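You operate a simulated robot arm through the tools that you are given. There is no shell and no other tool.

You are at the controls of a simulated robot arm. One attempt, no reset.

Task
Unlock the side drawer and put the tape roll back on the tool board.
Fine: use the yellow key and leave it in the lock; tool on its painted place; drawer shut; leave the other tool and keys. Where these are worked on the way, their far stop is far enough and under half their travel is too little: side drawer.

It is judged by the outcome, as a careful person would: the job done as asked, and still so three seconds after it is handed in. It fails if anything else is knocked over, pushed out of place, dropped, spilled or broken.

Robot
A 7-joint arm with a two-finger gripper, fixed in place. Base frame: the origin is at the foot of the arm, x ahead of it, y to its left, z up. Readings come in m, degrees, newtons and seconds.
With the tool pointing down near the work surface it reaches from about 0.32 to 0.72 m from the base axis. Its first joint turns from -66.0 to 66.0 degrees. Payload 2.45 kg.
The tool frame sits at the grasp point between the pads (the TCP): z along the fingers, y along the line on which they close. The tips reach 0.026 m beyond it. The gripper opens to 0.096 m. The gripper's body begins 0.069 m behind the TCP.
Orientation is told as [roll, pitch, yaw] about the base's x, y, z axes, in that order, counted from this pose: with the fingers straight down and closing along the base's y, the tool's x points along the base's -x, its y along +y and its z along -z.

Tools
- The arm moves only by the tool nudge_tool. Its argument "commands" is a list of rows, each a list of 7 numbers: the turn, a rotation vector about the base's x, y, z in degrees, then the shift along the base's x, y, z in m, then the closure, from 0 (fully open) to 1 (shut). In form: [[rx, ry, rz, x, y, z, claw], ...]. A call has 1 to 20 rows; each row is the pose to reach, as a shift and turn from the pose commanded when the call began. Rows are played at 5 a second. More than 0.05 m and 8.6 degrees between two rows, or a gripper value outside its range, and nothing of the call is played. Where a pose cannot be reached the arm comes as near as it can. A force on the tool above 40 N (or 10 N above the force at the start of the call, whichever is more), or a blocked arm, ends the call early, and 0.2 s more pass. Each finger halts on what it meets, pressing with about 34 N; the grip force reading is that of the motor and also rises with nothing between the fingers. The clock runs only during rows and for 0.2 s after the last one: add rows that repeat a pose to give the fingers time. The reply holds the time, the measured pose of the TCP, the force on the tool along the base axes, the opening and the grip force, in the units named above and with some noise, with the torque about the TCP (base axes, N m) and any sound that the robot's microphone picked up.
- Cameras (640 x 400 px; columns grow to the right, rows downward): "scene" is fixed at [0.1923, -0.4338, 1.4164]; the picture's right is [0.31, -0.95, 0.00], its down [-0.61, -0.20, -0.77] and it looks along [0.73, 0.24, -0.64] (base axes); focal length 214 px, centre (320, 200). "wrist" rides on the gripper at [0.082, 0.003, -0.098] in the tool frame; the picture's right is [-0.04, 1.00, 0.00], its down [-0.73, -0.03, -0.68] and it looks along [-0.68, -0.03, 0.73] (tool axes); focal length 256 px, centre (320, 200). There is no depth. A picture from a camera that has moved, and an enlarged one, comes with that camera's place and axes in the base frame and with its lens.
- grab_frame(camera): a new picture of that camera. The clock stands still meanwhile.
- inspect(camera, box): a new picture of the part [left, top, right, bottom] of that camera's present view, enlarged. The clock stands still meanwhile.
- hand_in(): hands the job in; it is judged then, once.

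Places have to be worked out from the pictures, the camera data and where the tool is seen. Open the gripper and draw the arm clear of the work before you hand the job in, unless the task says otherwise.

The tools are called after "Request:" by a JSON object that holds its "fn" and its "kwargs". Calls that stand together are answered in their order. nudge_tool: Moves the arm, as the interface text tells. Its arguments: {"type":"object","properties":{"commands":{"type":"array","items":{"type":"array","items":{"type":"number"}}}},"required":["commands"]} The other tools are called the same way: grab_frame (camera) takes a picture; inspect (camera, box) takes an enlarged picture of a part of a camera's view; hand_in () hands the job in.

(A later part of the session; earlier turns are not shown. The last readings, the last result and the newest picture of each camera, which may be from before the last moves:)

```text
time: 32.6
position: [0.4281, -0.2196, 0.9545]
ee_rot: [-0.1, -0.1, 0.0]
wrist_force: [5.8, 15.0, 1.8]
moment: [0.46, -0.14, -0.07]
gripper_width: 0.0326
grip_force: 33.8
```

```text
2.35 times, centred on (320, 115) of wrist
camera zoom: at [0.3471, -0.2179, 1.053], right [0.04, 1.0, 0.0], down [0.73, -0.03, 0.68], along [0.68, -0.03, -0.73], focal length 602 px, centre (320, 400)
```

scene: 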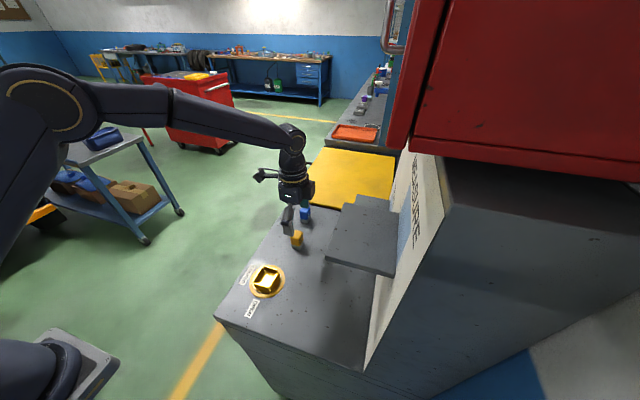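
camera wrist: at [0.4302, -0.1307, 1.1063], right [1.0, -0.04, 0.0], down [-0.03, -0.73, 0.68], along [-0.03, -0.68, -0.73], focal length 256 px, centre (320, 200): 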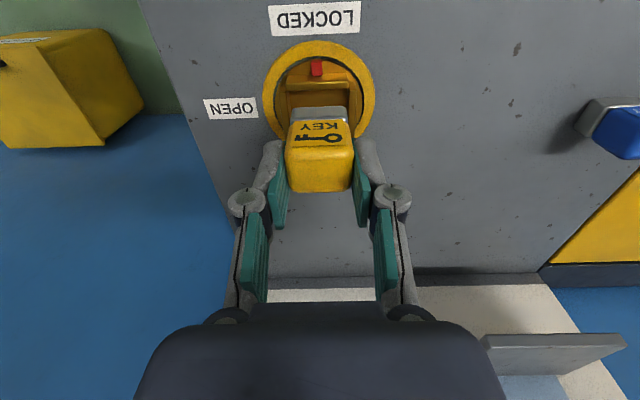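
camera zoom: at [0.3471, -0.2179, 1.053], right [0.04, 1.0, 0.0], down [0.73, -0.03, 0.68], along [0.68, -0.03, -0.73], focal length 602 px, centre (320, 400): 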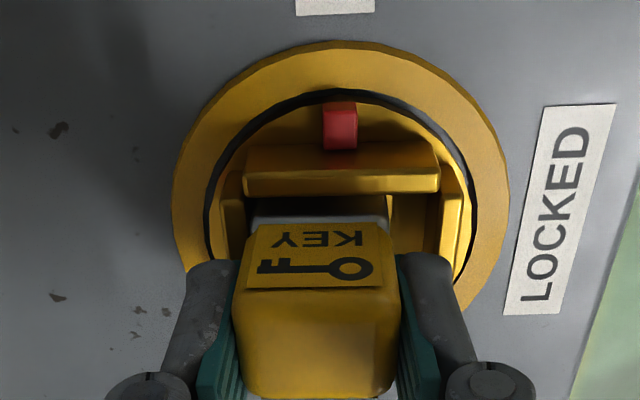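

The rotor index is at OPEN. I centre the key in the socket (+y, +x) to unload it before releasing.

Request:
{"fn": "nudge_tool", "kwargs": {"commands": [[0, 0, 0, 0.001, 0.002, 0, 1], [0, 0, 0, 0.003, 0.005, 0, 1], [0, 0, 0, 0.004, 0.006, 0, 1], [0, 0, 0, 0.004, 0.006, 0, 1]]}}

Request:
{"fn": "inspect", "kwargs": {"camera": "wrist", "box": [220, 30, 420, 200]}}

Request:
{"fn": "inspect", "kwargs": {"camera": "scene", "box": [235, 225, 310, 310]}}

```text
time: 33.6
position: [0.4321, -0.2124, 0.9542]
ee_rot: [0.0, 0.0, 0.0]
wrist_force: [0.3, 1.1, 0.0]
moment: [0.01, -0.02, -0.02]
gripper_width: 0.0327
grip_force: 33.8
```

```text
2.35 times, centred on (320, 115) of wrist
camera zoom: at [0.3505, -0.2122, 1.0527], right [0.04, 1.0, 0.0], down [0.73, -0.03, 0.68], along [0.68, -0.03, -0.73], focal length 602 px, centre (320, 400)
```

zoom: 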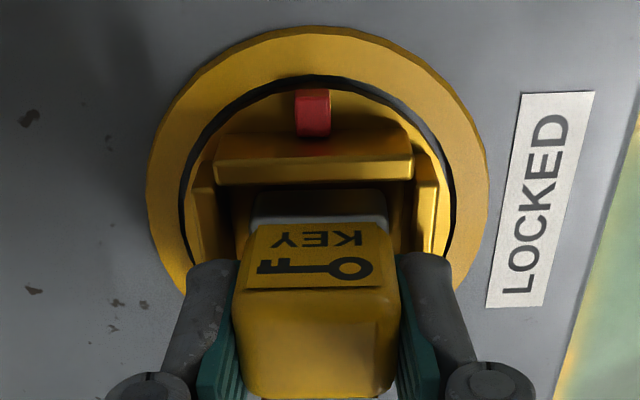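

```text
4.71 times, centred on (272, 268) of scene
camera zoom: at [0.1923, -0.4338, 1.4164], right [0.31, -0.95, 0.0], down [-0.61, -0.2, -0.77], along [0.73, 0.24, -0.64], focal length 1009 px, centre (544, -118)
```

zoom: 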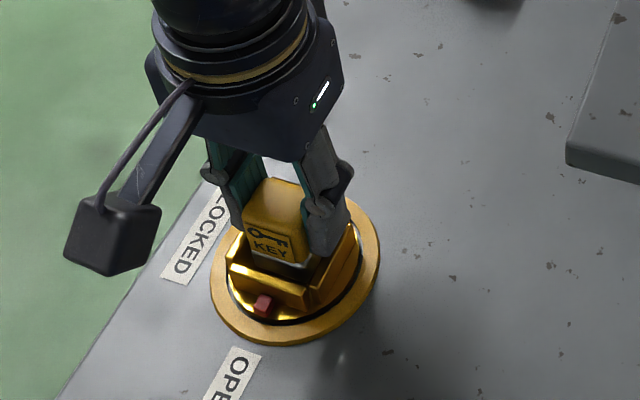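

The key is free and centred in the socket. I lower it the last bit, release, and retreat upward.

Request:
{"fn": "nudge_tool", "kwargs": {"commands": [[0, 0, 0, 0, 0, -0.001, 1], [0, 0, 0, 0, 0, -0.0005, 0.7], [0, 0, 0, 0, 0, -0.0005, 0.4], [0, 0, 0, 0, 0, 0.0, 0.2], [0, 0, 0, 0, 0, 0.0, 0.2], [0, 0, 0, 0, 0, 0.0, 0.2], [0, 0, 0, 0, 0, 0.03, 0.2], [0, 0, 0, 0, 0, 0.07, 0.2], [0, 0, 0, 0, 0.0, 0.11, 0.2], [0, 0, 0, 0, 0.0, 0.11, 0.2]]}}

Request:
{"fn": "inspect", "kwargs": {"camera": "wrist", "box": [220, 10, 440, 200]}}

Request:
{"fn": "inspect", "kwargs": {"camera": "scene", "box": [225, 225, 315, 325]}}

Request:
{"fn": "grab_frame", "kwargs": {"camera": "wrist"}}

```text
time: 35.8
position: [0.4305, -0.2141, 1.0647]
ee_rot: [0.0, -0.1, 0.1]
wrist_force: [-0.4, -0.5, -0.2]
moment: [0.01, -0.01, -0.01]
gripper_width: 0.0771
grip_force: 0.1
```

```text
2.11 times, centred on (330, 105) of wrist
camera zoom: at [0.3508, -0.2118, 1.1622], right [0.04, 1.0, 0.0], down [0.73, -0.03, 0.68], along [0.68, -0.03, -0.73], focal length 539 px, centre (299, 400)
```

zoom: 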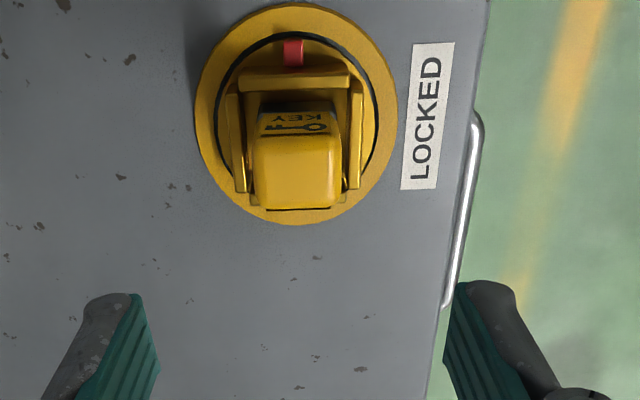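

```text
4.00 times, centred on (270, 275) of scene
camera zoom: at [0.1922, -0.4338, 1.4164], right [0.31, -0.95, 0.0], down [-0.61, -0.2, -0.77], along [0.73, 0.24, -0.64], focal length 858 px, centre (520, -100)
```

zoom: 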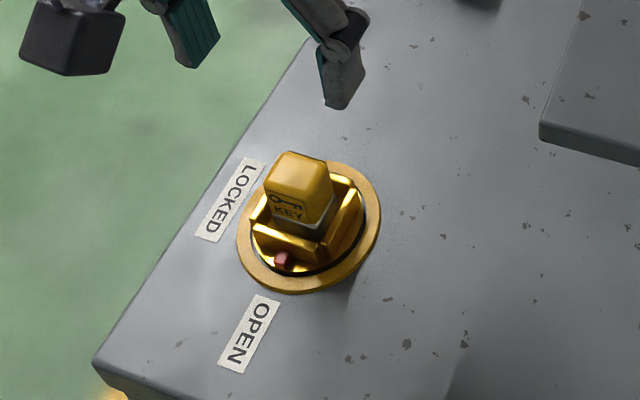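

```text
taken
camera wrist: at [0.3508, -0.2118, 1.1622], right [0.04, 1.0, 0.0], down [0.73, -0.03, 0.68], along [0.68, -0.03, -0.73], focal length 256 px, centre (320, 200)
```

wrist: 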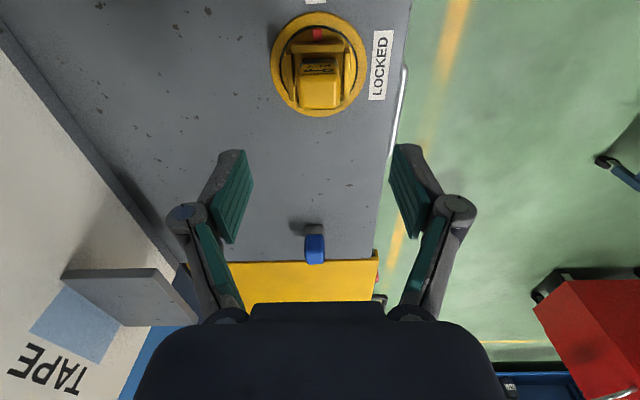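

The key stands in the lock at OPEN. Next the drawer handle: I estimate its bar at y≈-0.099, z≈0.811, x 0.455–0.587. I move outside the bench's +y edge for a close look.

Request:
{"fn": "nudge_tool", "kwargs": {"commands": [[0, 0, 0, 0.01, 0.04, 0, 0.2], [0, 0, 0, 0.02, 0.08, 0, 0.3], [0, 0, 0, 0.03, 0.12, 0, 0.4], [0, 0, 0, 0.03, 0.16, 0, 0.4], [0, 0, 0, 0.03, 0.18, -0.04, 0.4], [0, 0, 0, 0.03, 0.18, -0.08, 0.4], [0, 0, 0, 0.03, 0.18, -0.1, 0.48], [0, 0, 0, 0.03, 0.18, -0.1, 0.48]]}}

Request:
{"fn": "grab_frame", "kwargs": {"camera": "wrist"}}

Request:
{"fn": "grab_frame", "kwargs": {"camera": "scene"}}

```text
time: 37.6
position: [0.4613, -0.0331, 0.9646]
ee_rot: [0.0, -0.1, 0.0]
wrist_force: [0.6, -0.2, 1.2]
moment: [0.0, 0.0, -0.03]
gripper_width: 0.0498
grip_force: 0.0
```

```text
taken
camera wrist: at [0.3808, -0.0322, 1.0623], right [0.04, 1.0, 0.0], down [0.73, -0.03, 0.68], along [0.68, -0.03, -0.73], focal length 256 px, centre (320, 200)
```

wrist: 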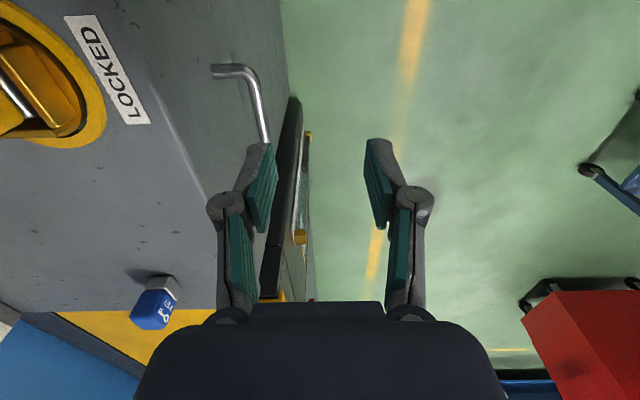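

```text
taken
```

scene: 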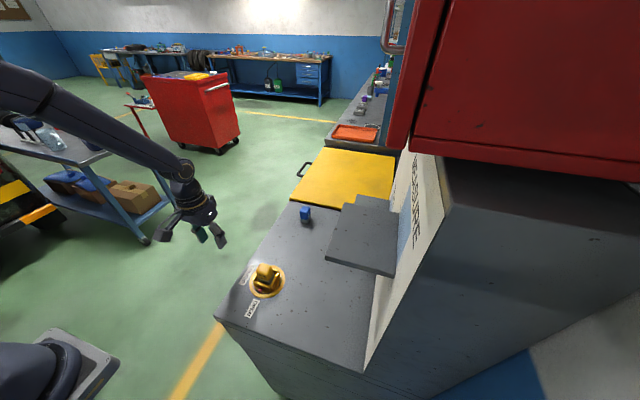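

Handle bar confirmed near y≈-0.101, z≈0.809, face at y≈-0.137. I tilt the tool 30° (fingers toward the face) and take a pre-grasp pose above/outside the bar.

Request:
{"fn": "nudge_tool", "kwargs": {"commands": [[-7.5, 0, 0, 0.015, 0.005, -0.01, 0.6], [-15, 0, 0, 0.03, 0.005, -0.02, 0.63], [-22.5, 0, 0, 0.045, 0.0, -0.03, 0.635], [-30, 0, 0, 0.06, -0.008, -0.05, 0.635], [-30, 0, 0, 0.06, -0.008, -0.06, 0.635], [-30, 0, 0, 0.06, -0.008, -0.06, 0.635]]}}

Request:
{"fn": "grab_frame", "kwargs": {"camera": "wrist"}}

```text
time: 39.0
position: [0.5219, -0.0419, 0.9039]
ee_rot: [-30.1, 0.0, 0.0]
wrist_force: [0.0, -0.1, -0.3]
moment: [-0.01, -0.02, -0.03]
gripper_width: 0.035
grip_force: 0.1
```

```text
taken
camera wrist: at [0.4412, 0.0085, 0.9871], right [0.04, 0.86, -0.5], down [0.73, 0.32, 0.6], along [0.68, -0.39, -0.62], focal length 256 px, centre (320, 200)
```

wrist: 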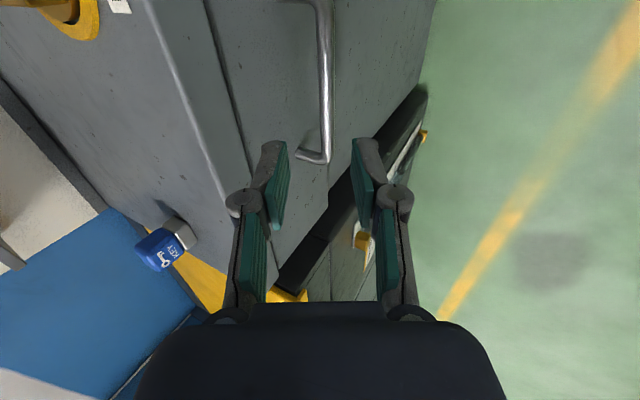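

The bar lies between the fingers' lines. I approach along the finger axis.

Request:
{"fn": "nudge_tool", "kwargs": {"commands": [[0, 0, 0, 0, -0.016, -0.029, 0.635], [0, 0, 0, 0, -0.032, -0.057, 0.635], [0, 0, 0, 0, -0.041, -0.072, 0.635], [0, 0, 0, 0, -0.041, -0.072, 0.635]]}}

Request:
{"fn": "grab_frame", "kwargs": {"camera": "wrist"}}

Request:
{"fn": "inspect", "kwargs": {"camera": "wrist", "box": [230, 0, 430, 200]}}

```text
time: 40.0
position: [0.5212, -0.0846, 0.8334]
ee_rot: [-30.0, 0.0, 0.0]
wrist_force: [-0.2, 0.3, -0.1]
moment: [0.01, -0.04, 0.0]
gripper_width: 0.0352
grip_force: 0.0
```

```text
taken
camera wrist: at [0.441, -0.0329, 0.9161], right [0.04, 0.87, -0.5], down [0.73, 0.31, 0.6], along [0.68, -0.39, -0.62], focal length 256 px, centre (320, 200)
```

wrist: 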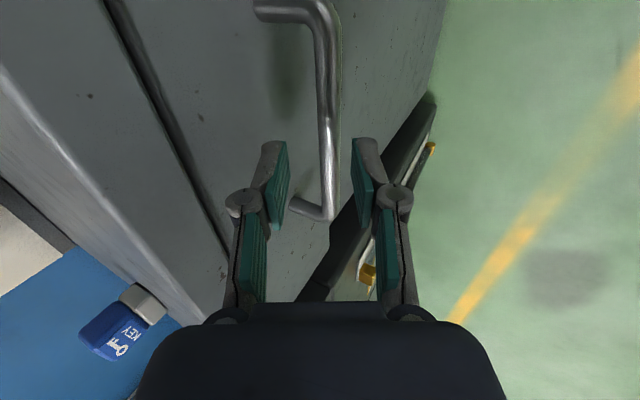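

```text
2.00 times, centred on (330, 100) of wrist
camera zoom: at [0.441, -0.0329, 0.9161], right [0.04, 0.87, -0.5], down [0.73, 0.31, 0.6], along [0.68, -0.39, -0.62], focal length 512 px, centre (300, 400)
```

zoom: 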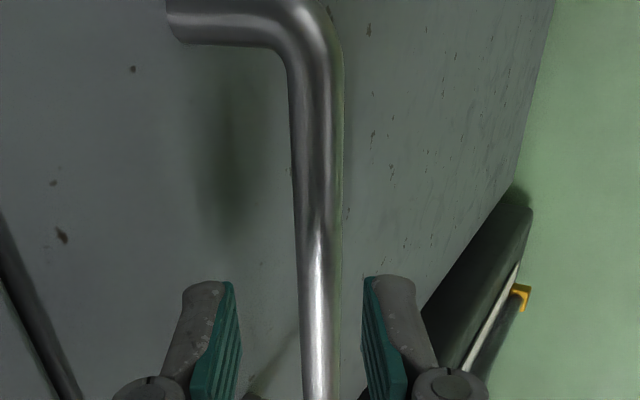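

The bar sits between the fingertips, slightly nearer the outer finger. I advance ~19 mm and close on it.

Request:
{"fn": "nudge_tool", "kwargs": {"commands": [[0, 0, 0, 0, -0.003, -0.01, 0.635], [0, 0, 0, 0, -0.006, -0.0185, 0.635], [0, 0, 0, 0, -0.006, -0.0185, 0.635], [0, 0, 0, 0, -0.006, -0.0185, 0.8], [0, 0, 0, 0, -0.006, -0.0185, 0.9], [0, 0, 0, 0, -0.006, -0.0185, 1], [0, 0, 0, 0, -0.006, -0.0185, 1]]}}

Request:
{"fn": "grab_frame", "kwargs": {"camera": "wrist"}}

```text
time: 41.7
position: [0.5235, -0.0872, 0.817]
ee_rot: [-29.9, -0.1, 0.2]
wrist_force: [-4.1, 5.3, 8.6]
moment: [-0.01, 0.18, -0.14]
gripper_width: 0.0
grip_force: 28.4
stopped in row 7: the force on the tool passed its limit at 94 N (the readings are from after the stop); the commanded pose is now the measured one
```

```text
taken
camera wrist: at [0.442, -0.0362, 0.8998], right [0.04, 0.87, -0.5], down [0.73, 0.32, 0.61], along [0.68, -0.39, -0.62], focal length 256 px, centre (320, 200)
```

wrist: 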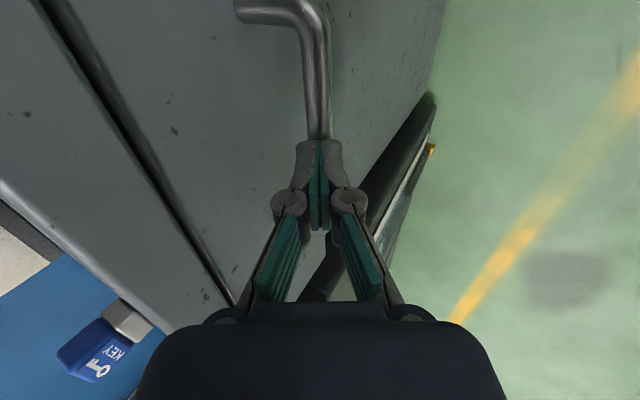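

The fingers closed empty past the bar – the bar is deeper than the tips reached. I reopen after backing off a little and look.

Request:
{"fn": "nudge_tool", "kwargs": {"commands": [[0, 0, 0, 0, 0.01, 0.0173, 1], [0, 0, 0, 0, 0.01, 0.0173, 0.8], [0, 0, 0, 0, 0.01, 0.0173, 0.635], [0, 0, 0, 0, 0.01, 0.0173, 0.635]]}}

Request:
{"fn": "grab_frame", "kwargs": {"camera": "wrist"}}

Request:
{"fn": "inspect", "kwargs": {"camera": "scene", "box": [160, 160, 320, 320]}}

```text
time: 42.7
position: [0.5235, -0.0782, 0.834]
ee_rot: [-29.9, -0.2, 0.2]
wrist_force: [-0.4, 0.4, -0.9]
moment: [-0.03, -0.02, 0.01]
gripper_width: 0.035
grip_force: 0.1
```

```text
taken
camera wrist: at [0.4424, -0.0267, 0.9166], right [0.04, 0.87, -0.5], down [0.73, 0.32, 0.61], along [0.68, -0.39, -0.62], focal length 256 px, centre (320, 200)
```

wrist: 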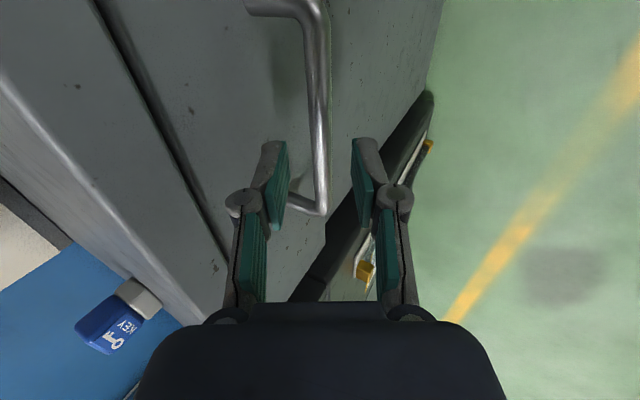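

```text
2.50 times, centred on (240, 240) of scene
camera zoom: at [0.1923, -0.4338, 1.4164], right [0.31, -0.95, 0.0], down [-0.61, -0.2, -0.77], along [0.73, 0.24, -0.64], focal length 536 px, centre (520, 100)
```

zoom: 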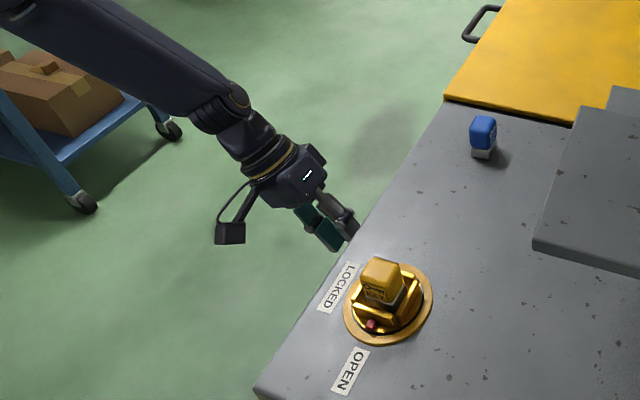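

The bar must be about 15 mm farther along the finger axis than judged (z≈0.794). It is well centred laterally now, so I advance straight along the finger axis by 34 mm with a narrower opening.

Request:
{"fn": "nudge_tool", "kwargs": {"commands": [[0, 0, 0, 0, -0.005, -0.0087, 0.69], [0, 0, 0, 0, -0.011, -0.019, 0.69], [0, 0, 0, 0, -0.017, -0.0294, 0.69], [0, 0, 0, 0, -0.017, -0.0294, 0.69]]}}

Request:
{"fn": "grab_frame", "kwargs": {"camera": "wrist"}}

```text
time: 43.7
position: [0.5236, -0.0944, 0.8054]
ee_rot: [-29.9, -0.2, 0.2]
wrist_force: [0.1, -0.3, 1.0]
moment: [0.06, -0.03, 0.02]
gripper_width: 0.0295
grip_force: 0.0
```

```text
taken
camera wrist: at [0.4423, -0.0442, 0.8874], right [0.04, 0.87, -0.5], down [0.73, 0.32, 0.61], along [0.68, -0.39, -0.62], focal length 256 px, centre (320, 200)
```

wrist: 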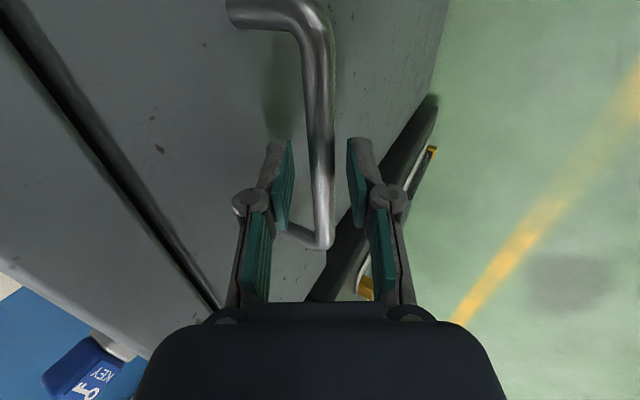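

The bar now looks ~16 mm beyond the TCP (within the 26 mm tips). I advance 5 mm more and close slowly.

Request:
{"fn": "nudge_tool", "kwargs": {"commands": [[0, 0, 0, 0, -0.002, -0.005, 0.69], [0, 0, 0, 0, -0.002, -0.005, 0.69], [0, 0, 0, 0, -0.002, -0.005, 0.75], [0, 0, 0, 0, -0.002, -0.005, 0.8], [0, 0, 0, 0, -0.002, -0.005, 0.85], [0, 0, 0, 0, -0.002, -0.005, 0.88], [0, 0, 0, 0, -0.002, -0.005, 0.88]]}}

Request:
{"fn": "grab_frame", "kwargs": {"camera": "wrist"}}

```text
time: 45.3
position: [0.5239, -0.0957, 0.801]
ee_rot: [-30.1, -0.2, 0.2]
wrist_force: [0.1, -0.9, 1.3]
moment: [-0.01, 0.3, 0.32]
gripper_width: 0.0131
grip_force: 39.8
```

```text
taken
camera wrist: at [0.4423, -0.0462, 0.8825], right [0.04, 0.87, -0.5], down [0.73, 0.32, 0.61], along [0.68, -0.39, -0.62], focal length 256 px, centre (320, 200)
```

wrist: 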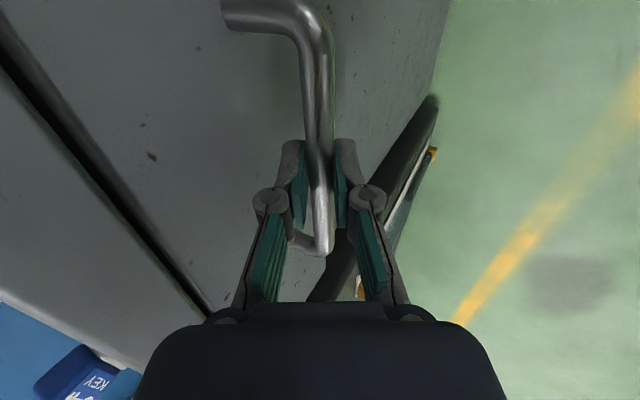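

The bar is gripped (width 13 mm). I tighten and pull the drawer outward along +y.

Request:
{"fn": "nudge_tool", "kwargs": {"commands": [[0, 0, 0, 0, 0, 0, 1], [0, 0, 0, 0, 0, 0, 1], [0, 0, 0, 0, 0.01, 0, 1], [0, 0, 0, 0, 0.025, 0, 1], [0, 0, 0, 0, 0.04, 0, 1], [0, 0, 0, 0, 0.055, 0, 1], [0, 0, 0, 0, 0.07, 0, 1], [0, 0, 0, 0, 0.085, 0, 1], [0, 0, 0, 0, 0.1, 0, 1], [0, 0, 0, 0, 0.1, 0, 1]]}}

Request:
{"fn": "grab_frame", "kwargs": {"camera": "scene"}}

Request:
{"fn": "grab_frame", "kwargs": {"camera": "wrist"}}

```text
time: 47.5
position: [0.5237, 0.0035, 0.7997]
ee_rot: [-29.9, -0.1, 0.2]
wrist_force: [-3.7, 0.5, -4.0]
moment: [0.06, -0.18, 0.6]
gripper_width: 0.013
grip_force: 39.7
```

```text
taken
```

scene: 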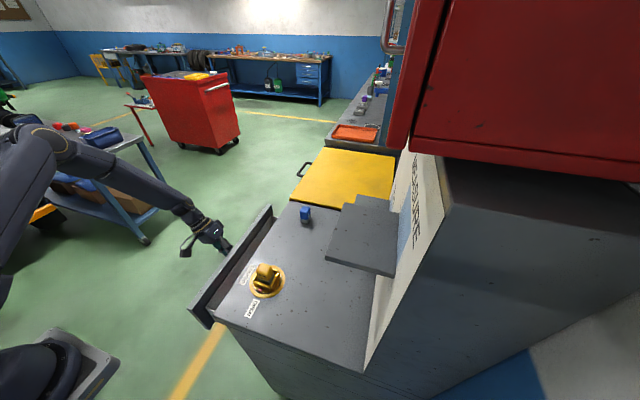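

```text
taken
camera wrist: at [0.4424, 0.0544, 0.8826], right [0.04, 0.87, -0.5], down [0.73, 0.32, 0.61], along [0.68, -0.39, -0.62], focal length 256 px, centre (320, 200)
```

wrist: 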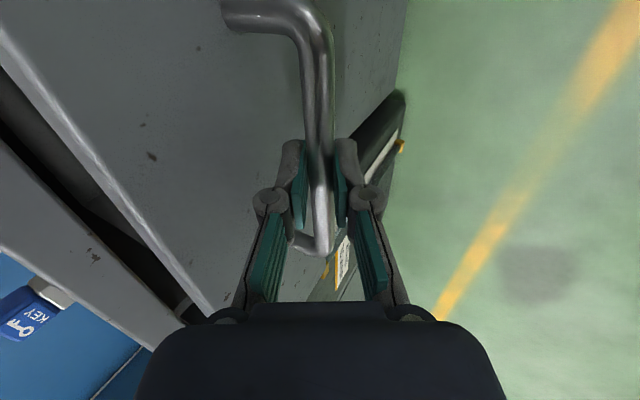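

The drawer is unlocked and sliding. I keep pulling toward its far stop.

Request:
{"fn": "nudge_tool", "kwargs": {"commands": [[0, 0, 0, 0, 0.015, 0, 1], [0, 0, 0, 0, 0.03, 0, 1], [0, 0, 0, 0, 0.045, 0, 1], [0, 0, 0, 0, 0.06, 0, 1], [0, 0, 0, 0, 0.075, 0, 1], [0, 0, 0, 0, 0.09, 0, 1], [0, 0, 0, 0, 0.105, 0, 1], [0, 0, 0, 0, 0.12, 0, 1], [0, 0, 0, 0, 0.135, 0, 1], [0, 0, 0, 0, 0.135, 0, 1]]}}

Request:
{"fn": "grab_frame", "kwargs": {"camera": "scene"}}

```text
time: 49.7
position: [0.5228, 0.1412, 0.8001]
ee_rot: [-29.8, -0.3, 0.2]
wrist_force: [0.1, 0.5, -3.0]
moment: [0.11, 0.34, 0.32]
gripper_width: 0.0131
grip_force: 39.5
```

```text
taken
```

scene: 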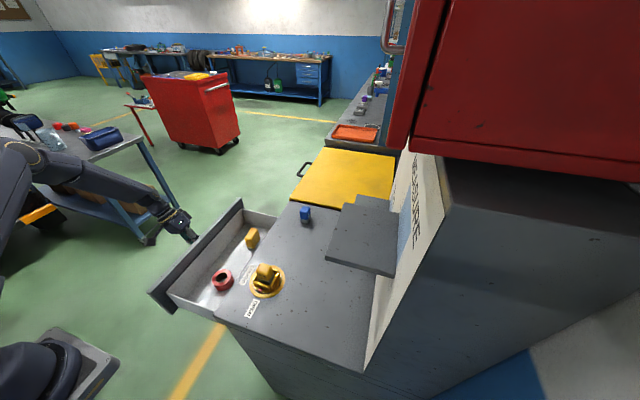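

The drawer contents show: red tape roll and a yellow measure. I pull further until the stop for better access.

Request:
{"fn": "nudge_tool", "kwargs": {"commands": [[0, 0, 0, 0, 0.01, 0, 1], [0, 0, 0, 0, 0.02, 0, 1], [0, 0, 0, 0, 0.03, 0, 1], [0, 0, 0, 0, 0.04, 0, 1], [0, 0, 0, 0, 0.05, 0, 1], [0, 0, 0, 0, 0.05, 0, 1]]}}

Request:
{"fn": "inspect", "kwargs": {"camera": "scene", "box": [130, 180, 310, 330]}}

```text
time: 50.5
position: [0.5231, 0.1539, 0.7998]
ee_rot: [-31.4, 0.2, -0.3]
wrist_force: [1.1, -3.9, 0.0]
moment: [-0.08, 0.34, 0.57]
gripper_width: 0.0133
grip_force: 39.9
stopped in row 3: the force on the tool passed its limit at 46 N (the readings are from after the stop); the commanded pose is now the measured one
```

```text
2.67 times, centred on (220, 255) of scene
camera zoom: at [0.1923, -0.4339, 1.4164], right [0.31, -0.95, 0.0], down [-0.61, -0.2, -0.77], along [0.73, 0.24, -0.64], focal length 572 px, centre (587, 53)
```

zoom: 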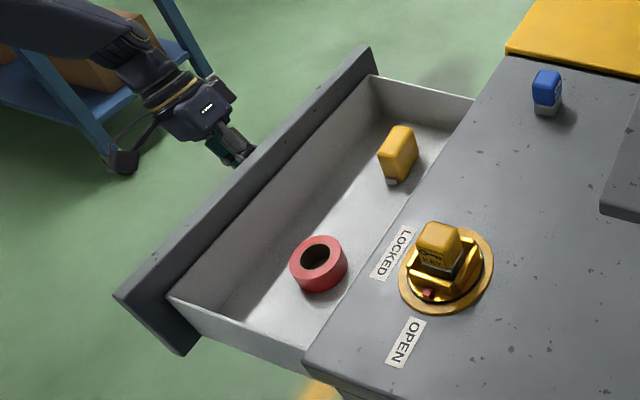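

The drawer is at its far stop (~0.25 m). I release the handle and back off along the finger axis, then rise and level the tool.

Request:
{"fn": "nudge_tool", "kwargs": {"commands": [[0, 0, 0, 0, 0, 0, 0.8], [0, 0, 0, 0, 0, 0, 0.66], [0, 0, 0, 0, 0, 0, 0.66], [0, 0, 0, 0, 0.012, 0.02, 0.66], [0, 0, 0, 0, 0.025, 0.042, 0.66], [0, 0, 0, 0, 0.04, 0.07, 0.66], [0, 0, 0, 0, 0.04, 0.11, 0.66], [7, 0, 0, 0, 0.04, 0.14, 0.5], [14, 0, 0, 0, 0.03, 0.17, 0.3], [21, 0, 0, 0, 0.0, 0.2, 0.0], [28, 0, 0, -0.02, -0.03, 0.21, 0], [31.4, 0, 0, -0.04, -0.06, 0.22, 0], [31.4, 0, 0, -0.06, -0.1, 0.22, 0], [31.4, 0, 0, -0.06, -0.14, 0.22, 0], [31.4, 0, 0, -0.06, -0.14, 0.22, 0]]}}

Request:
{"fn": "grab_frame", "kwargs": {"camera": "wrist"}}

Request:
{"fn": "grab_frame", "kwargs": {"camera": "scene"}}

```text
time: 53.7
position: [0.4632, 0.0132, 1.0196]
ee_rot: [0.0, 0.3, -0.2]
wrist_force: [-0.4, 0.3, -0.5]
moment: [0.02, 0.01, -0.01]
gripper_width: 0.096
grip_force: 0.1
```

```text
taken
camera wrist: at [0.383, 0.0159, 1.1182], right [0.04, 1.0, 0.0], down [0.74, -0.03, 0.68], along [0.67, -0.03, -0.74], focal length 256 px, centre (320, 200)
```

wrist: 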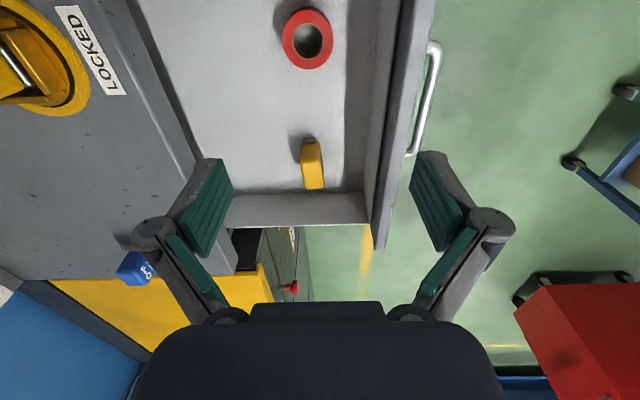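

```text
taken
```

scene: 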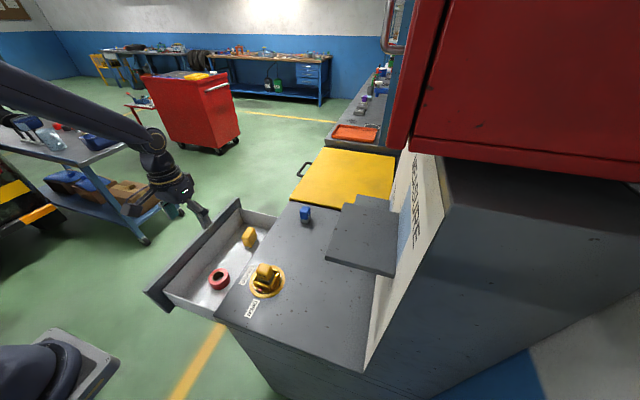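

Request:
{"fn": "inspect", "kwargs": {"camera": "wrist", "box": [250, 0, 370, 90]}}

Request:
{"fn": "inspect", "kwargs": {"camera": "scene", "box": [180, 215, 280, 325]}}

```text
4.44 times, centred on (310, 45) of wrist
camera zoom: at [0.383, 0.0159, 1.1182], right [0.04, 1.0, 0.0], down [0.74, -0.03, 0.68], along [0.67, -0.03, -0.74], focal length 1138 px, centre (364, 889)
```

zoom: 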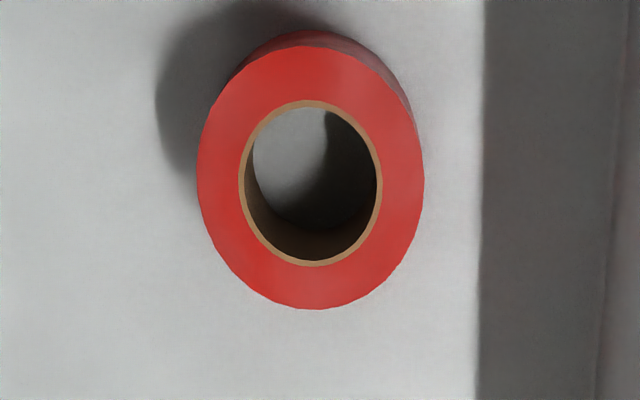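

```text
3.64 times, centred on (230, 270) of scene
camera zoom: at [0.1922, -0.4338, 1.4164], right [0.31, -0.95, 0.0], down [-0.61, -0.2, -0.77], along [0.73, 0.24, -0.64], focal length 780 px, centre (647, -54)
```

zoom: 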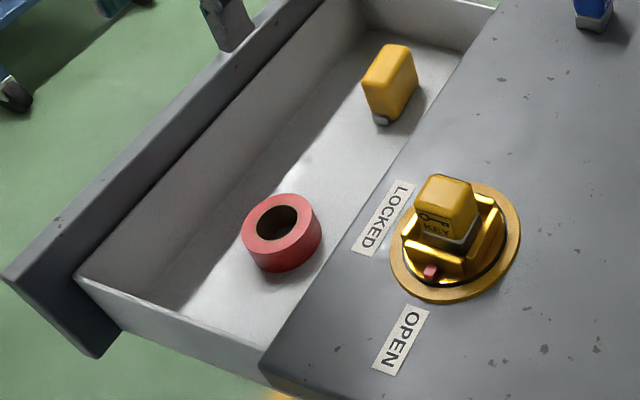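

The tape roll lies flat in the drawer near (0.445,-0.002), top z≈0.77, Ø≈0.06. Before picking it I check the TAPE shelf and the reach there with a tilted tool; first yaw -90 while rising.

Request:
{"fn": "nudge_tool", "kwargs": {"commands": [[0, 0, -8, 0.01, -0.01, 0.02, 0], [0, 0, -16, 0.02, -0.02, 0.04, 0], [0, 0, -24, 0.03, -0.03, 0.06, 0], [0, 0, -32, 0.04, -0.04, 0.08, 0], [0, 0, -40, 0.05, -0.06, 0.1, 0], [0, 0, -48, 0.06, -0.08, 0.1, 0], [0, 0, -56, 0.07, -0.1, 0.1, 0], [0, 0, -64, 0.08, -0.12, 0.1, 0], [0, 0, -72, 0.09, -0.14, 0.1, 0], [0, 0, -80, 0.1, -0.15, 0.1, 0], [0, 0, -88, 0.11, -0.16, 0.1, 0], [0, 0, -90, 0.12, -0.17, 0.1, 0], [0, 0, -90, 0.12, -0.17, 0.1, 0]]}}

Request:
{"fn": "nudge_tool", "kwargs": {"commands": [[-8, 0, 0, 0.01, -0.01, 0, 0.3], [-16, 0, 0, 0.02, -0.02, 0, 0.3], [-24, 0, 0, 0.03, -0.04, 0, 0.3], [-32, 0, 0, 0.03, -0.06, 0, 0.3], [-40, 0, 0, 0.03, -0.08, 0, 0.3], [-40, 0, 0, 0.03, -0.08, 0, 0.3]]}}

Request:
{"fn": "grab_frame", "kwargs": {"camera": "wrist"}}

Request:
{"fn": "grab_frame", "kwargs": {"camera": "scene"}}

```text
time: 56.5
position: [0.5855, -0.1561, 1.1207]
ee_rot: [0.1, 0.2, -90.3]
wrist_force: [0.2, 0.7, -0.3]
moment: [-0.01, 0.01, 0.0]
gripper_width: 0.0963
grip_force: 0.1
```

```text
time: 57.9
position: [0.6142, -0.2349, 1.1208]
ee_rot: [0.3, -39.8, -90.3]
wrist_force: [-0.9, 1.0, -1.1]
moment: [0.04, 0.0, -0.01]
gripper_width: 0.0672
grip_force: 0.1
```

```text
taken
camera wrist: at [0.6178, -0.1107, 1.1428], right [1.0, -0.03, 0.03], down [-0.03, -0.13, 0.99], along [-0.03, -0.99, -0.13], focal length 256 px, centre (320, 200)
```

wrist: 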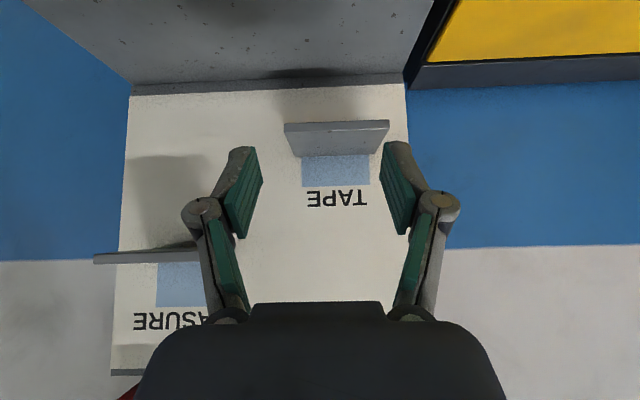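

```text
taken
```

scene: 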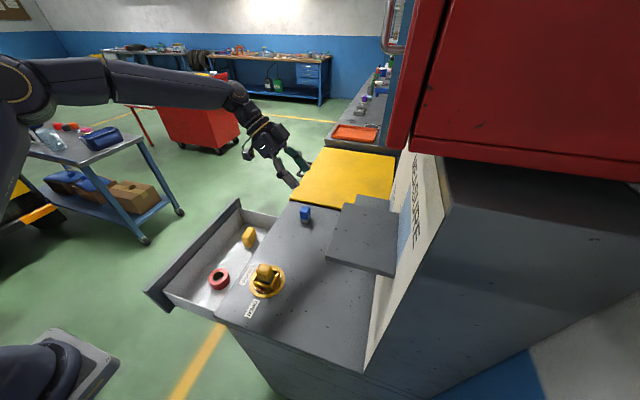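

The shelf is clear: top z≈1.027, x 0.573–0.688, y -0.485 to -0.387, patch centre x≈0.632; tilted reach works. I return upright and yaw 0 to above the tape roll in the drawer.

Request:
{"fn": "nudge_tool", "kwargs": {"commands": [[8, 0, 0, 0, 0.03, 0, 0.2], [16, 0, 0, 0, 0.06, 0, 0.1], [24, 0, 0, 0, 0.09, 0, 0], [32, 0, 0, -0.01, 0.11, 0, 0], [40, 0, 0, -0.03, 0.13, 0, 0], [40, 0, 0, -0.03, 0.13, 0, 0]]}}

Request:
{"fn": "nudge_tool", "kwargs": {"commands": [[0, 0, 8, -0.01, 0.01, 0, 0], [0, 0, 16, -0.02, 0.02, 0, 0], [0, 0, 24, -0.04, 0.03, -0.01, 0], [0, 0, 32, -0.06, 0.04, -0.02, 0], [0, 0, 40, -0.08, 0.05, -0.04, 0], [0, 0, 48, -0.1, 0.06, -0.06, 0], [0, 0, 56, -0.12, 0.07, -0.08, 0], [0, 0, 64, -0.13, 0.08, -0.1, 0], [0, 0, 72, -0.139, 0.09, -0.12, 0], [0, 0, 80, -0.139, 0.1, -0.14, 0], [0, 0, 88, -0.139, 0.104, -0.16, 0], [0, 0, 90, -0.139, 0.104, -0.18, 0], [0, 0, 90, -0.139, 0.104, -0.2, 0], [0, 0, 90, -0.139, 0.104, -0.2, 0]]}}

Request:
{"fn": "grab_frame", "kwargs": {"camera": "wrist"}}

```text
time: 59.3
position: [0.5837, -0.1058, 1.1201]
ee_rot: [0.1, 0.5, -90.2]
wrist_force: [-0.2, -0.7, 0.5]
moment: [-0.03, -0.02, -0.01]
gripper_width: 0.0961
grip_force: 0.0
```

```text
time: 62.3
position: [0.4443, -0.0021, 0.9211]
ee_rot: [0.1, 0.3, -0.2]
wrist_force: [-0.6, 0.6, 0.5]
moment: [-0.01, -0.03, 0.02]
gripper_width: 0.0961
grip_force: 0.0
```

```text
taken
camera wrist: at [0.3636, 0.0007, 1.0184], right [0.04, 1.0, 0.0], down [0.74, -0.03, 0.68], along [0.67, -0.03, -0.74], focal length 256 px, centre (320, 200)
```

wrist: 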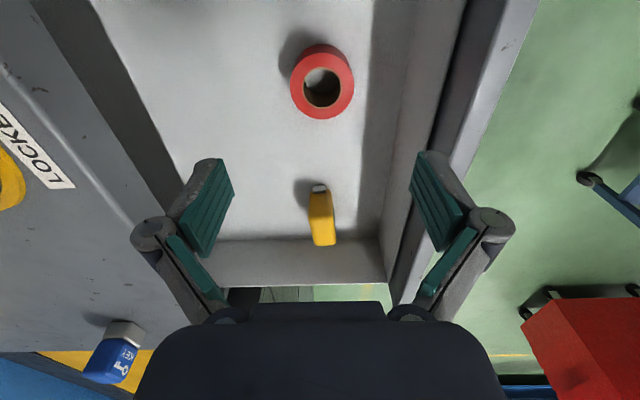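

Tape roll centre ≈(0.445,-0.001), top z≈0.765, Ø≈0.06, right below the gripper. I descend in steps watching for contact.

Request:
{"fn": "nudge_tool", "kwargs": {"commands": [[0, 0, 0, 0.001, 0.001, -0.04, 0], [0, 0, 0, 0.001, 0.001, -0.08, 0], [0, 0, 0, 0.001, 0.001, -0.11, 0], [0, 0, 0, 0.001, 0.001, -0.13, 0], [0, 0, 0, 0.001, 0.001, -0.13, 0]]}}

Request:
{"fn": "grab_frame", "kwargs": {"camera": "wrist"}}

Request:
{"fn": "inspect", "kwargs": {"camera": "scene", "box": [130, 180, 310, 330]}}

```text
time: 63.5
position: [0.4452, -0.0002, 0.7906]
ee_rot: [0.1, 0.3, -0.2]
wrist_force: [0.0, -0.9, 0.3]
moment: [-0.01, 0.0, -0.02]
gripper_width: 0.0959
grip_force: 0.2
```

```text
taken
camera wrist: at [0.365, 0.0014, 0.8883], right [0.04, 1.0, 0.0], down [0.74, -0.03, 0.68], along [0.67, -0.03, -0.74], focal length 256 px, centre (320, 200)
```

wrist: 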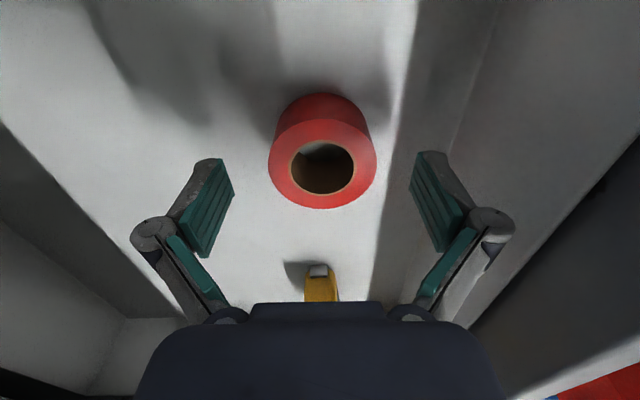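

```text
2.67 times, centred on (220, 255) of scene
camera zoom: at [0.1923, -0.4338, 1.4164], right [0.31, -0.95, 0.0], down [-0.61, -0.2, -0.77], along [0.73, 0.24, -0.64], focal length 572 px, centre (587, 53)
```

zoom: 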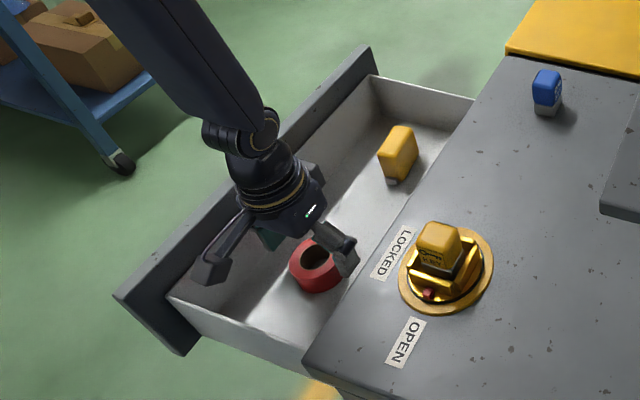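

Well centred; tape top ≈0.768. I descend a further ~17 mm in small steps.

Request:
{"fn": "nudge_tool", "kwargs": {"commands": [[0, 0, 0, 0.001, 0, -0.006, 0], [0, 0, 0, 0.001, 0, -0.012, 0], [0, 0, 0, 0.001, 0, -0.017, 0], [0, 0, 0, 0.001, 0, -0.017, 0]]}}

Request:
{"fn": "inspect", "kwargs": {"camera": "wrist", "box": [180, 80, 460, 260]}}

```text
time: 64.5
position: [0.4469, -0.0014, 0.773]
ee_rot: [0.2, 0.3, -0.2]
wrist_force: [0.3, 0.3, -0.3]
moment: [0.0, 0.01, -0.01]
gripper_width: 0.0961
grip_force: 0.0
```

```text
2.22 times, centred on (320, 170) of wrist
camera zoom: at [0.3661, 0.0015, 0.8714], right [0.04, 1.0, 0.0], down [0.74, -0.03, 0.68], along [0.67, -0.03, -0.74], focal length 569 px, centre (320, 267)
```

zoom: 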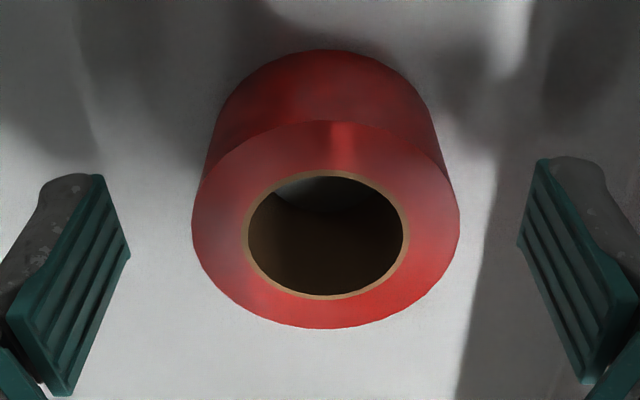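

Tips are ~6 mm above the drawer floor, the roll midway between them. I close on the roll.

Request:
{"fn": "nudge_tool", "kwargs": {"commands": [[0, 0, 0, 0, 0, 0, 0.2], [0, 0, 0, 0, 0, 0, 0.3], [0, 0, 0, 0, 0, 0, 0.4], [0, 0, 0, 0, 0, 0, 0.6], [0, 0, 0, 0, 0, 0, 0.6], [0, 0, 0, 0, 0, 0, 0.6]]}}

Request:
{"fn": "inspect", "kwargs": {"camera": "wrist", "box": [180, 80, 460, 260]}}

```text
time: 65.9
position: [0.4472, -0.0013, 0.7737]
ee_rot: [0.1, 0.3, -0.2]
wrist_force: [-1.0, -0.2, 8.9]
moment: [0.04, 0.09, -0.02]
gripper_width: 0.0585
grip_force: 34.0
```

```text
2.22 times, centred on (320, 170) of wrist
camera zoom: at [0.366, 0.0016, 0.8717], right [0.04, 1.0, 0.0], down [0.74, -0.03, 0.68], along [0.67, -0.03, -0.74], focal length 569 px, centre (320, 267)
```

zoom: 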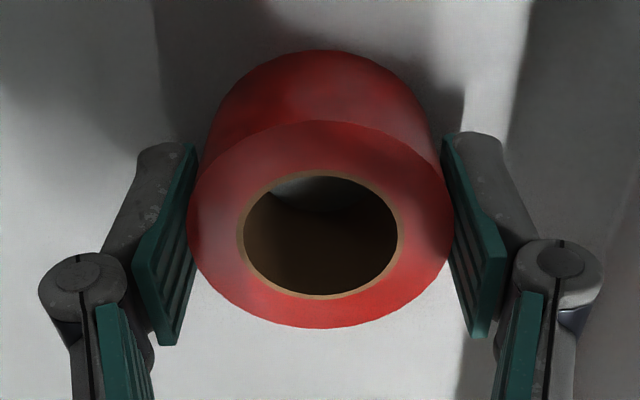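

Gripped at 58.5 mm. I lift it straight up out of the drawer.

Request:
{"fn": "nudge_tool", "kwargs": {"commands": [[0, 0, 0, 0, 0, 0.0, 1], [0, 0, 0, 0, 0, 0.02, 1], [0, 0, 0, 0, 0, 0.06, 1], [0, 0, 0, 0, 0, 0.1, 1], [0, 0, 0, 0, 0, 0.14, 1], [0, 0, 0, 0, 0, 0.18, 1], [0, 0, 0, 0, 0, 0.22, 1], [0, 0, 0, 0, 0, 0.25, 1], [0, 0, 0, 0, 0, 0.25, 1]]}}

Request:
{"fn": "grab_frame", "kwargs": {"camera": "wrist"}}

```text
time: 67.9
position: [0.4465, -0.0011, 1.0232]
ee_rot: [0.1, 0.4, -0.2]
wrist_force: [-0.5, 0.5, -0.5]
moment: [-0.05, 0.03, -0.02]
gripper_width: 0.0584
grip_force: 34.2
```

```text
taken
camera wrist: at [0.3655, 0.0011, 1.1208], right [0.04, 1.0, 0.0], down [0.74, -0.03, 0.68], along [0.67, -0.03, -0.74], focal length 256 px, centre (320, 200)
```

wrist: 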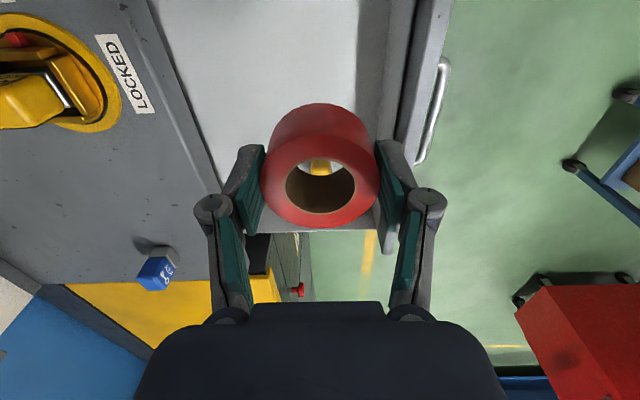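

The roll is held. I carry it over to the free bench area near (0.54,-0.28) for a regrip with a tilted tool.

Request:
{"fn": "nudge_tool", "kwargs": {"commands": [[0, 0, 0, 0.025, -0.04, 0.01, 1], [0, 0, 0, 0.045, -0.08, 0.01, 1], [0, 0, 0, 0.065, -0.12, 0.01, 1], [0, 0, 0, 0.08, -0.16, 0.01, 1], [0, 0, 0, 0.09, -0.2, 0.01, 1], [0, 0, 0, 0.093, -0.24, 0.0, 1], [0, 0, 0, 0.093, -0.279, -0.01, 1], [0, 0, 0, 0.093, -0.279, -0.04, 1], [0, 0, 0, 0.093, -0.279, -0.06, 1], [0, 0, 0, 0.093, -0.279, -0.07, 1], [0, 0, 0, 0.093, -0.279, -0.078, 1], [0, 0, 0, 0.093, -0.279, -0.078, 1]]}}

Request:
{"fn": "inspect", "kwargs": {"camera": "scene", "box": [230, 170, 410, 320]}}

Request:
{"fn": "grab_frame", "kwargs": {"camera": "wrist"}}

```text
time: 70.5
position: [0.541, -0.28, 0.945]
ee_rot: [0.1, 0.3, -0.3]
wrist_force: [-0.4, 0.0, -0.4]
moment: [-0.01, -0.01, 0.0]
gripper_width: 0.0587
grip_force: 33.9
```

```text
2.67 times, centred on (320, 245) of scene
camera zoom: at [0.1923, -0.4338, 1.4164], right [0.31, -0.95, 0.0], down [-0.61, -0.2, -0.77], along [0.73, 0.24, -0.64], focal length 572 px, centre (320, 80)
```

zoom: 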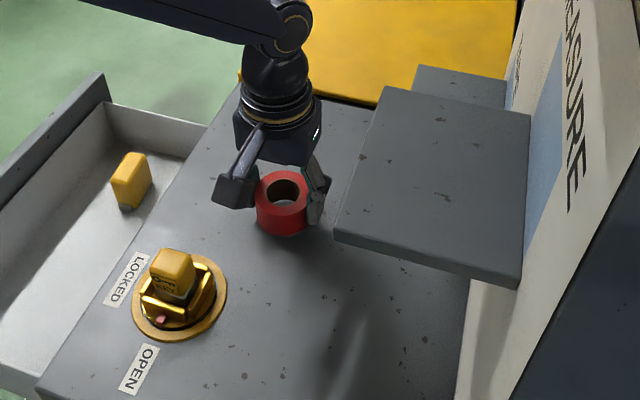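

```text
taken
camera wrist: at [0.4593, -0.2773, 1.0426], right [0.04, 1.0, 0.0], down [0.74, -0.03, 0.68], along [0.67, -0.03, -0.74], focal length 256 px, centre (320, 200)
```

wrist: 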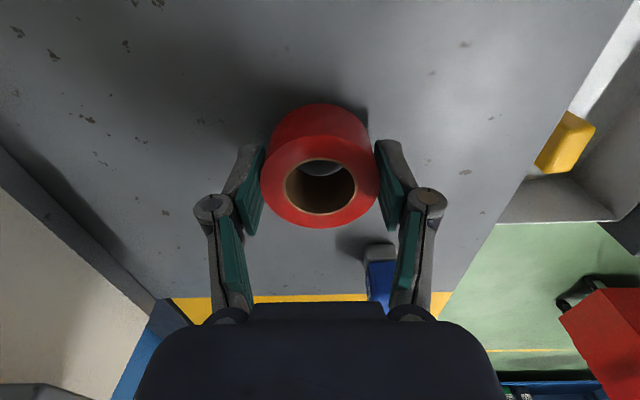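

Clear spot confirmed. I lower the roll gently until it touches the bench.

Request:
{"fn": "nudge_tool", "kwargs": {"commands": [[0, 0, 0, 0, 0, -0.004, 1], [0, 0, 0, 0, 0, -0.008, 1], [0, 0, 0, 0, 0, -0.011, 1], [0, 0, 0, 0, 0, -0.011, 1]]}}

```text
time: 71.5
position: [0.5408, -0.2785, 0.9344]
ee_rot: [0.1, 0.3, -0.2]
wrist_force: [0.1, 0.4, -0.5]
moment: [0.01, -0.02, 0.01]
gripper_width: 0.0586
grip_force: 34.9
```

Request:
{"fn": "nudge_tool", "kwargs": {"commands": [[0, 0, 0, 0, 0, -0.0015, 1], [0, 0, 0, 0, 0, -0.003, 1], [0, 0, 0, 0, 0, -0.003, 1]]}}

```text
time: 72.3
position: [0.5395, -0.2801, 0.9326]
ee_rot: [-0.1, 0.2, -0.1]
wrist_force: [-3.0, 2.7, 21.1]
moment: [0.09, 0.08, -0.06]
gripper_width: 0.0585
grip_force: 33.5
```

Contact at TCP z≈0.933. I release and rise.

Request:
{"fn": "nudge_tool", "kwargs": {"commands": [[0, 0, 0, 0, 0, 0.001, 1], [0, 0, 0, 0, 0, 0.001, 0.3], [0, 0, 0, 0, 0, 0.001, 0.1], [0, 0, 0, 0, 0, 0.001, 0.1], [0, 0, 0, 0, 0, 0.001, 0.1], [0, 0, 0, 0, 0, 0.03, 0.1], [0, 0, 0, 0, 0, 0.07, 0.1], [0, 0, 0, 0, 0, 0.11, 0.1], [0, 0, 0, 0, 0.02, 0.14, 0.1], [0, 0, 0, 0, 0.02, 0.14, 0.1]]}}

Request:
{"fn": "grab_frame", "kwargs": {"camera": "wrist"}}

Request:
{"fn": "inspect", "kwargs": {"camera": "scene", "box": [230, 170, 410, 320]}}

```text
time: 74.5
position: [0.5403, -0.2598, 1.0732]
ee_rot: [0.2, 0.3, -0.2]
wrist_force: [0.8, -1.0, 0.5]
moment: [0.0, 0.0, 0.0]
gripper_width: 0.0866
grip_force: 0.0
```

```text
taken
camera wrist: at [0.4599, -0.257, 1.1705], right [0.04, 1.0, 0.0], down [0.74, -0.03, 0.68], along [0.67, -0.03, -0.74], focal length 256 px, centre (320, 200)
```

wrist: 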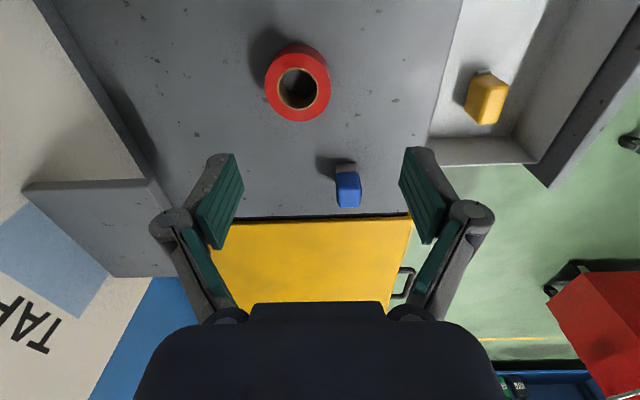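

```text
2.67 times, centred on (320, 245) of scene
camera zoom: at [0.1923, -0.4338, 1.4164], right [0.31, -0.95, 0.0], down [-0.61, -0.2, -0.77], along [0.73, 0.24, -0.64], focal length 572 px, centre (320, 80)
```

zoom: 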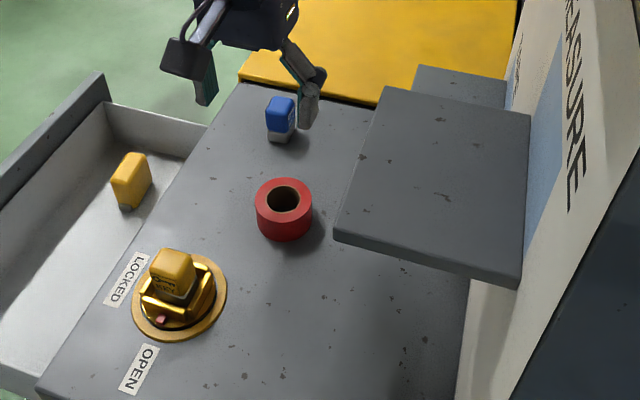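

The roll stands on the bench at (0.540,-0.280). I now yaw to -90 and tilt -40 above it for the shelf-friendly grip.

Request:
{"fn": "nudge_tool", "kwargs": {"commands": [[0, 0, -8, 0, 0, 0, 0], [0, 0, -16, 0, 0, 0, 0], [0, 0, -24, 0, 0, 0, 0], [0, 0, -32, 0, 0, 0, 0], [0, 0, -40, 0, 0, 0, 0], [0, 0, -48, 0, 0, 0, 0], [0, 0, -56, 0, 0, 0, 0], [0, 0, -64, 0, 0, 0, 0], [0, 0, -72, 0, 0, 0, 0], [0, 0, -80, 0, 0, 0, 0], [0, 0, -88, 0, 0, 0, 0], [0, 0, -89.8, 0, 0, 0, 0], [0, 0, -89.8, 0, 0, 0, 0]]}}

Request:
{"fn": "nudge_tool", "kwargs": {"commands": [[-8, 0, 0, 0, 0, 0, 0], [-16, 0, 0, 0, 0, 0, 0], [-24, 0, 0, 0, 0, 0, 0], [-32, 0, 0, 0, 0, -0.01, 0], [-40, 0, 0, 0, -0.004, -0.03, 0], [-40, 0, 0, 0, -0.007, -0.06, 0], [-40, 0, 0, 0, -0.007, -0.07, 0], [-40, 0, 0, 0, -0.007, -0.07, 0]]}}

Request:
{"fn": "grab_frame", "kwargs": {"camera": "wrist"}}

Request:
{"fn": "inspect", "kwargs": {"camera": "scene", "box": [230, 170, 410, 320]}}

```text
time: 77.3
position: [0.5396, -0.2596, 1.0713]
ee_rot: [0.1, 0.3, -90.1]
wrist_force: [-0.4, -0.1, 1.0]
moment: [-0.01, 0.02, 0.0]
gripper_width: 0.096
grip_force: 0.0
```

```text
time: 79.1
position: [0.5388, -0.2669, 1.0006]
ee_rot: [0.1, -39.6, -90.1]
wrist_force: [0.3, 1.3, -0.8]
moment: [0.0, -0.02, 0.02]
gripper_width: 0.096
grip_force: 0.0
```

```text
taken
camera wrist: at [0.5437, -0.1424, 1.024], right [1.0, -0.03, 0.03], down [-0.03, -0.13, 0.99], along [-0.03, -0.99, -0.13], focal length 256 px, centre (320, 200)
```

wrist: 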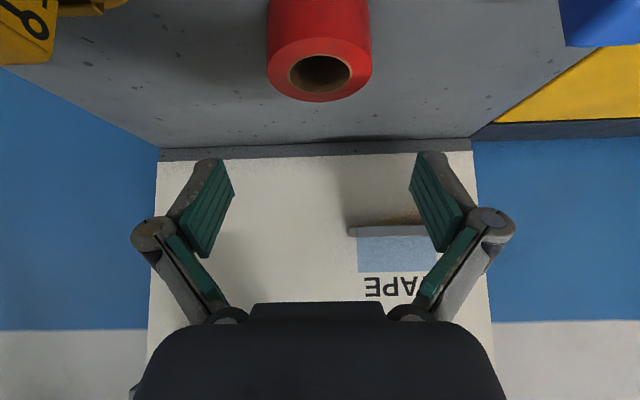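

```text
2.67 times, centred on (320, 245) of scene
camera zoom: at [0.1923, -0.4338, 1.4164], right [0.31, -0.95, 0.0], down [-0.61, -0.2, -0.77], along [0.73, 0.24, -0.64], focal length 572 px, centre (320, 80)
```

zoom: 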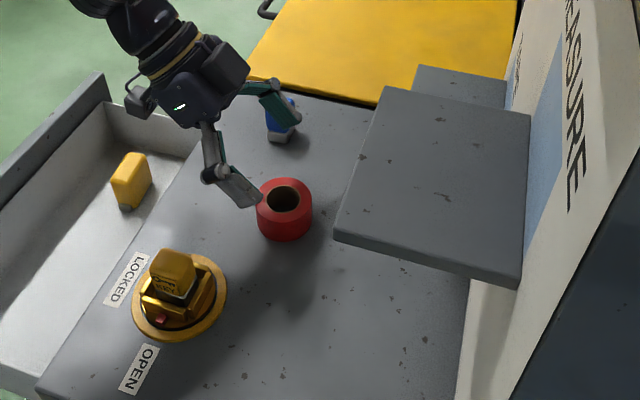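

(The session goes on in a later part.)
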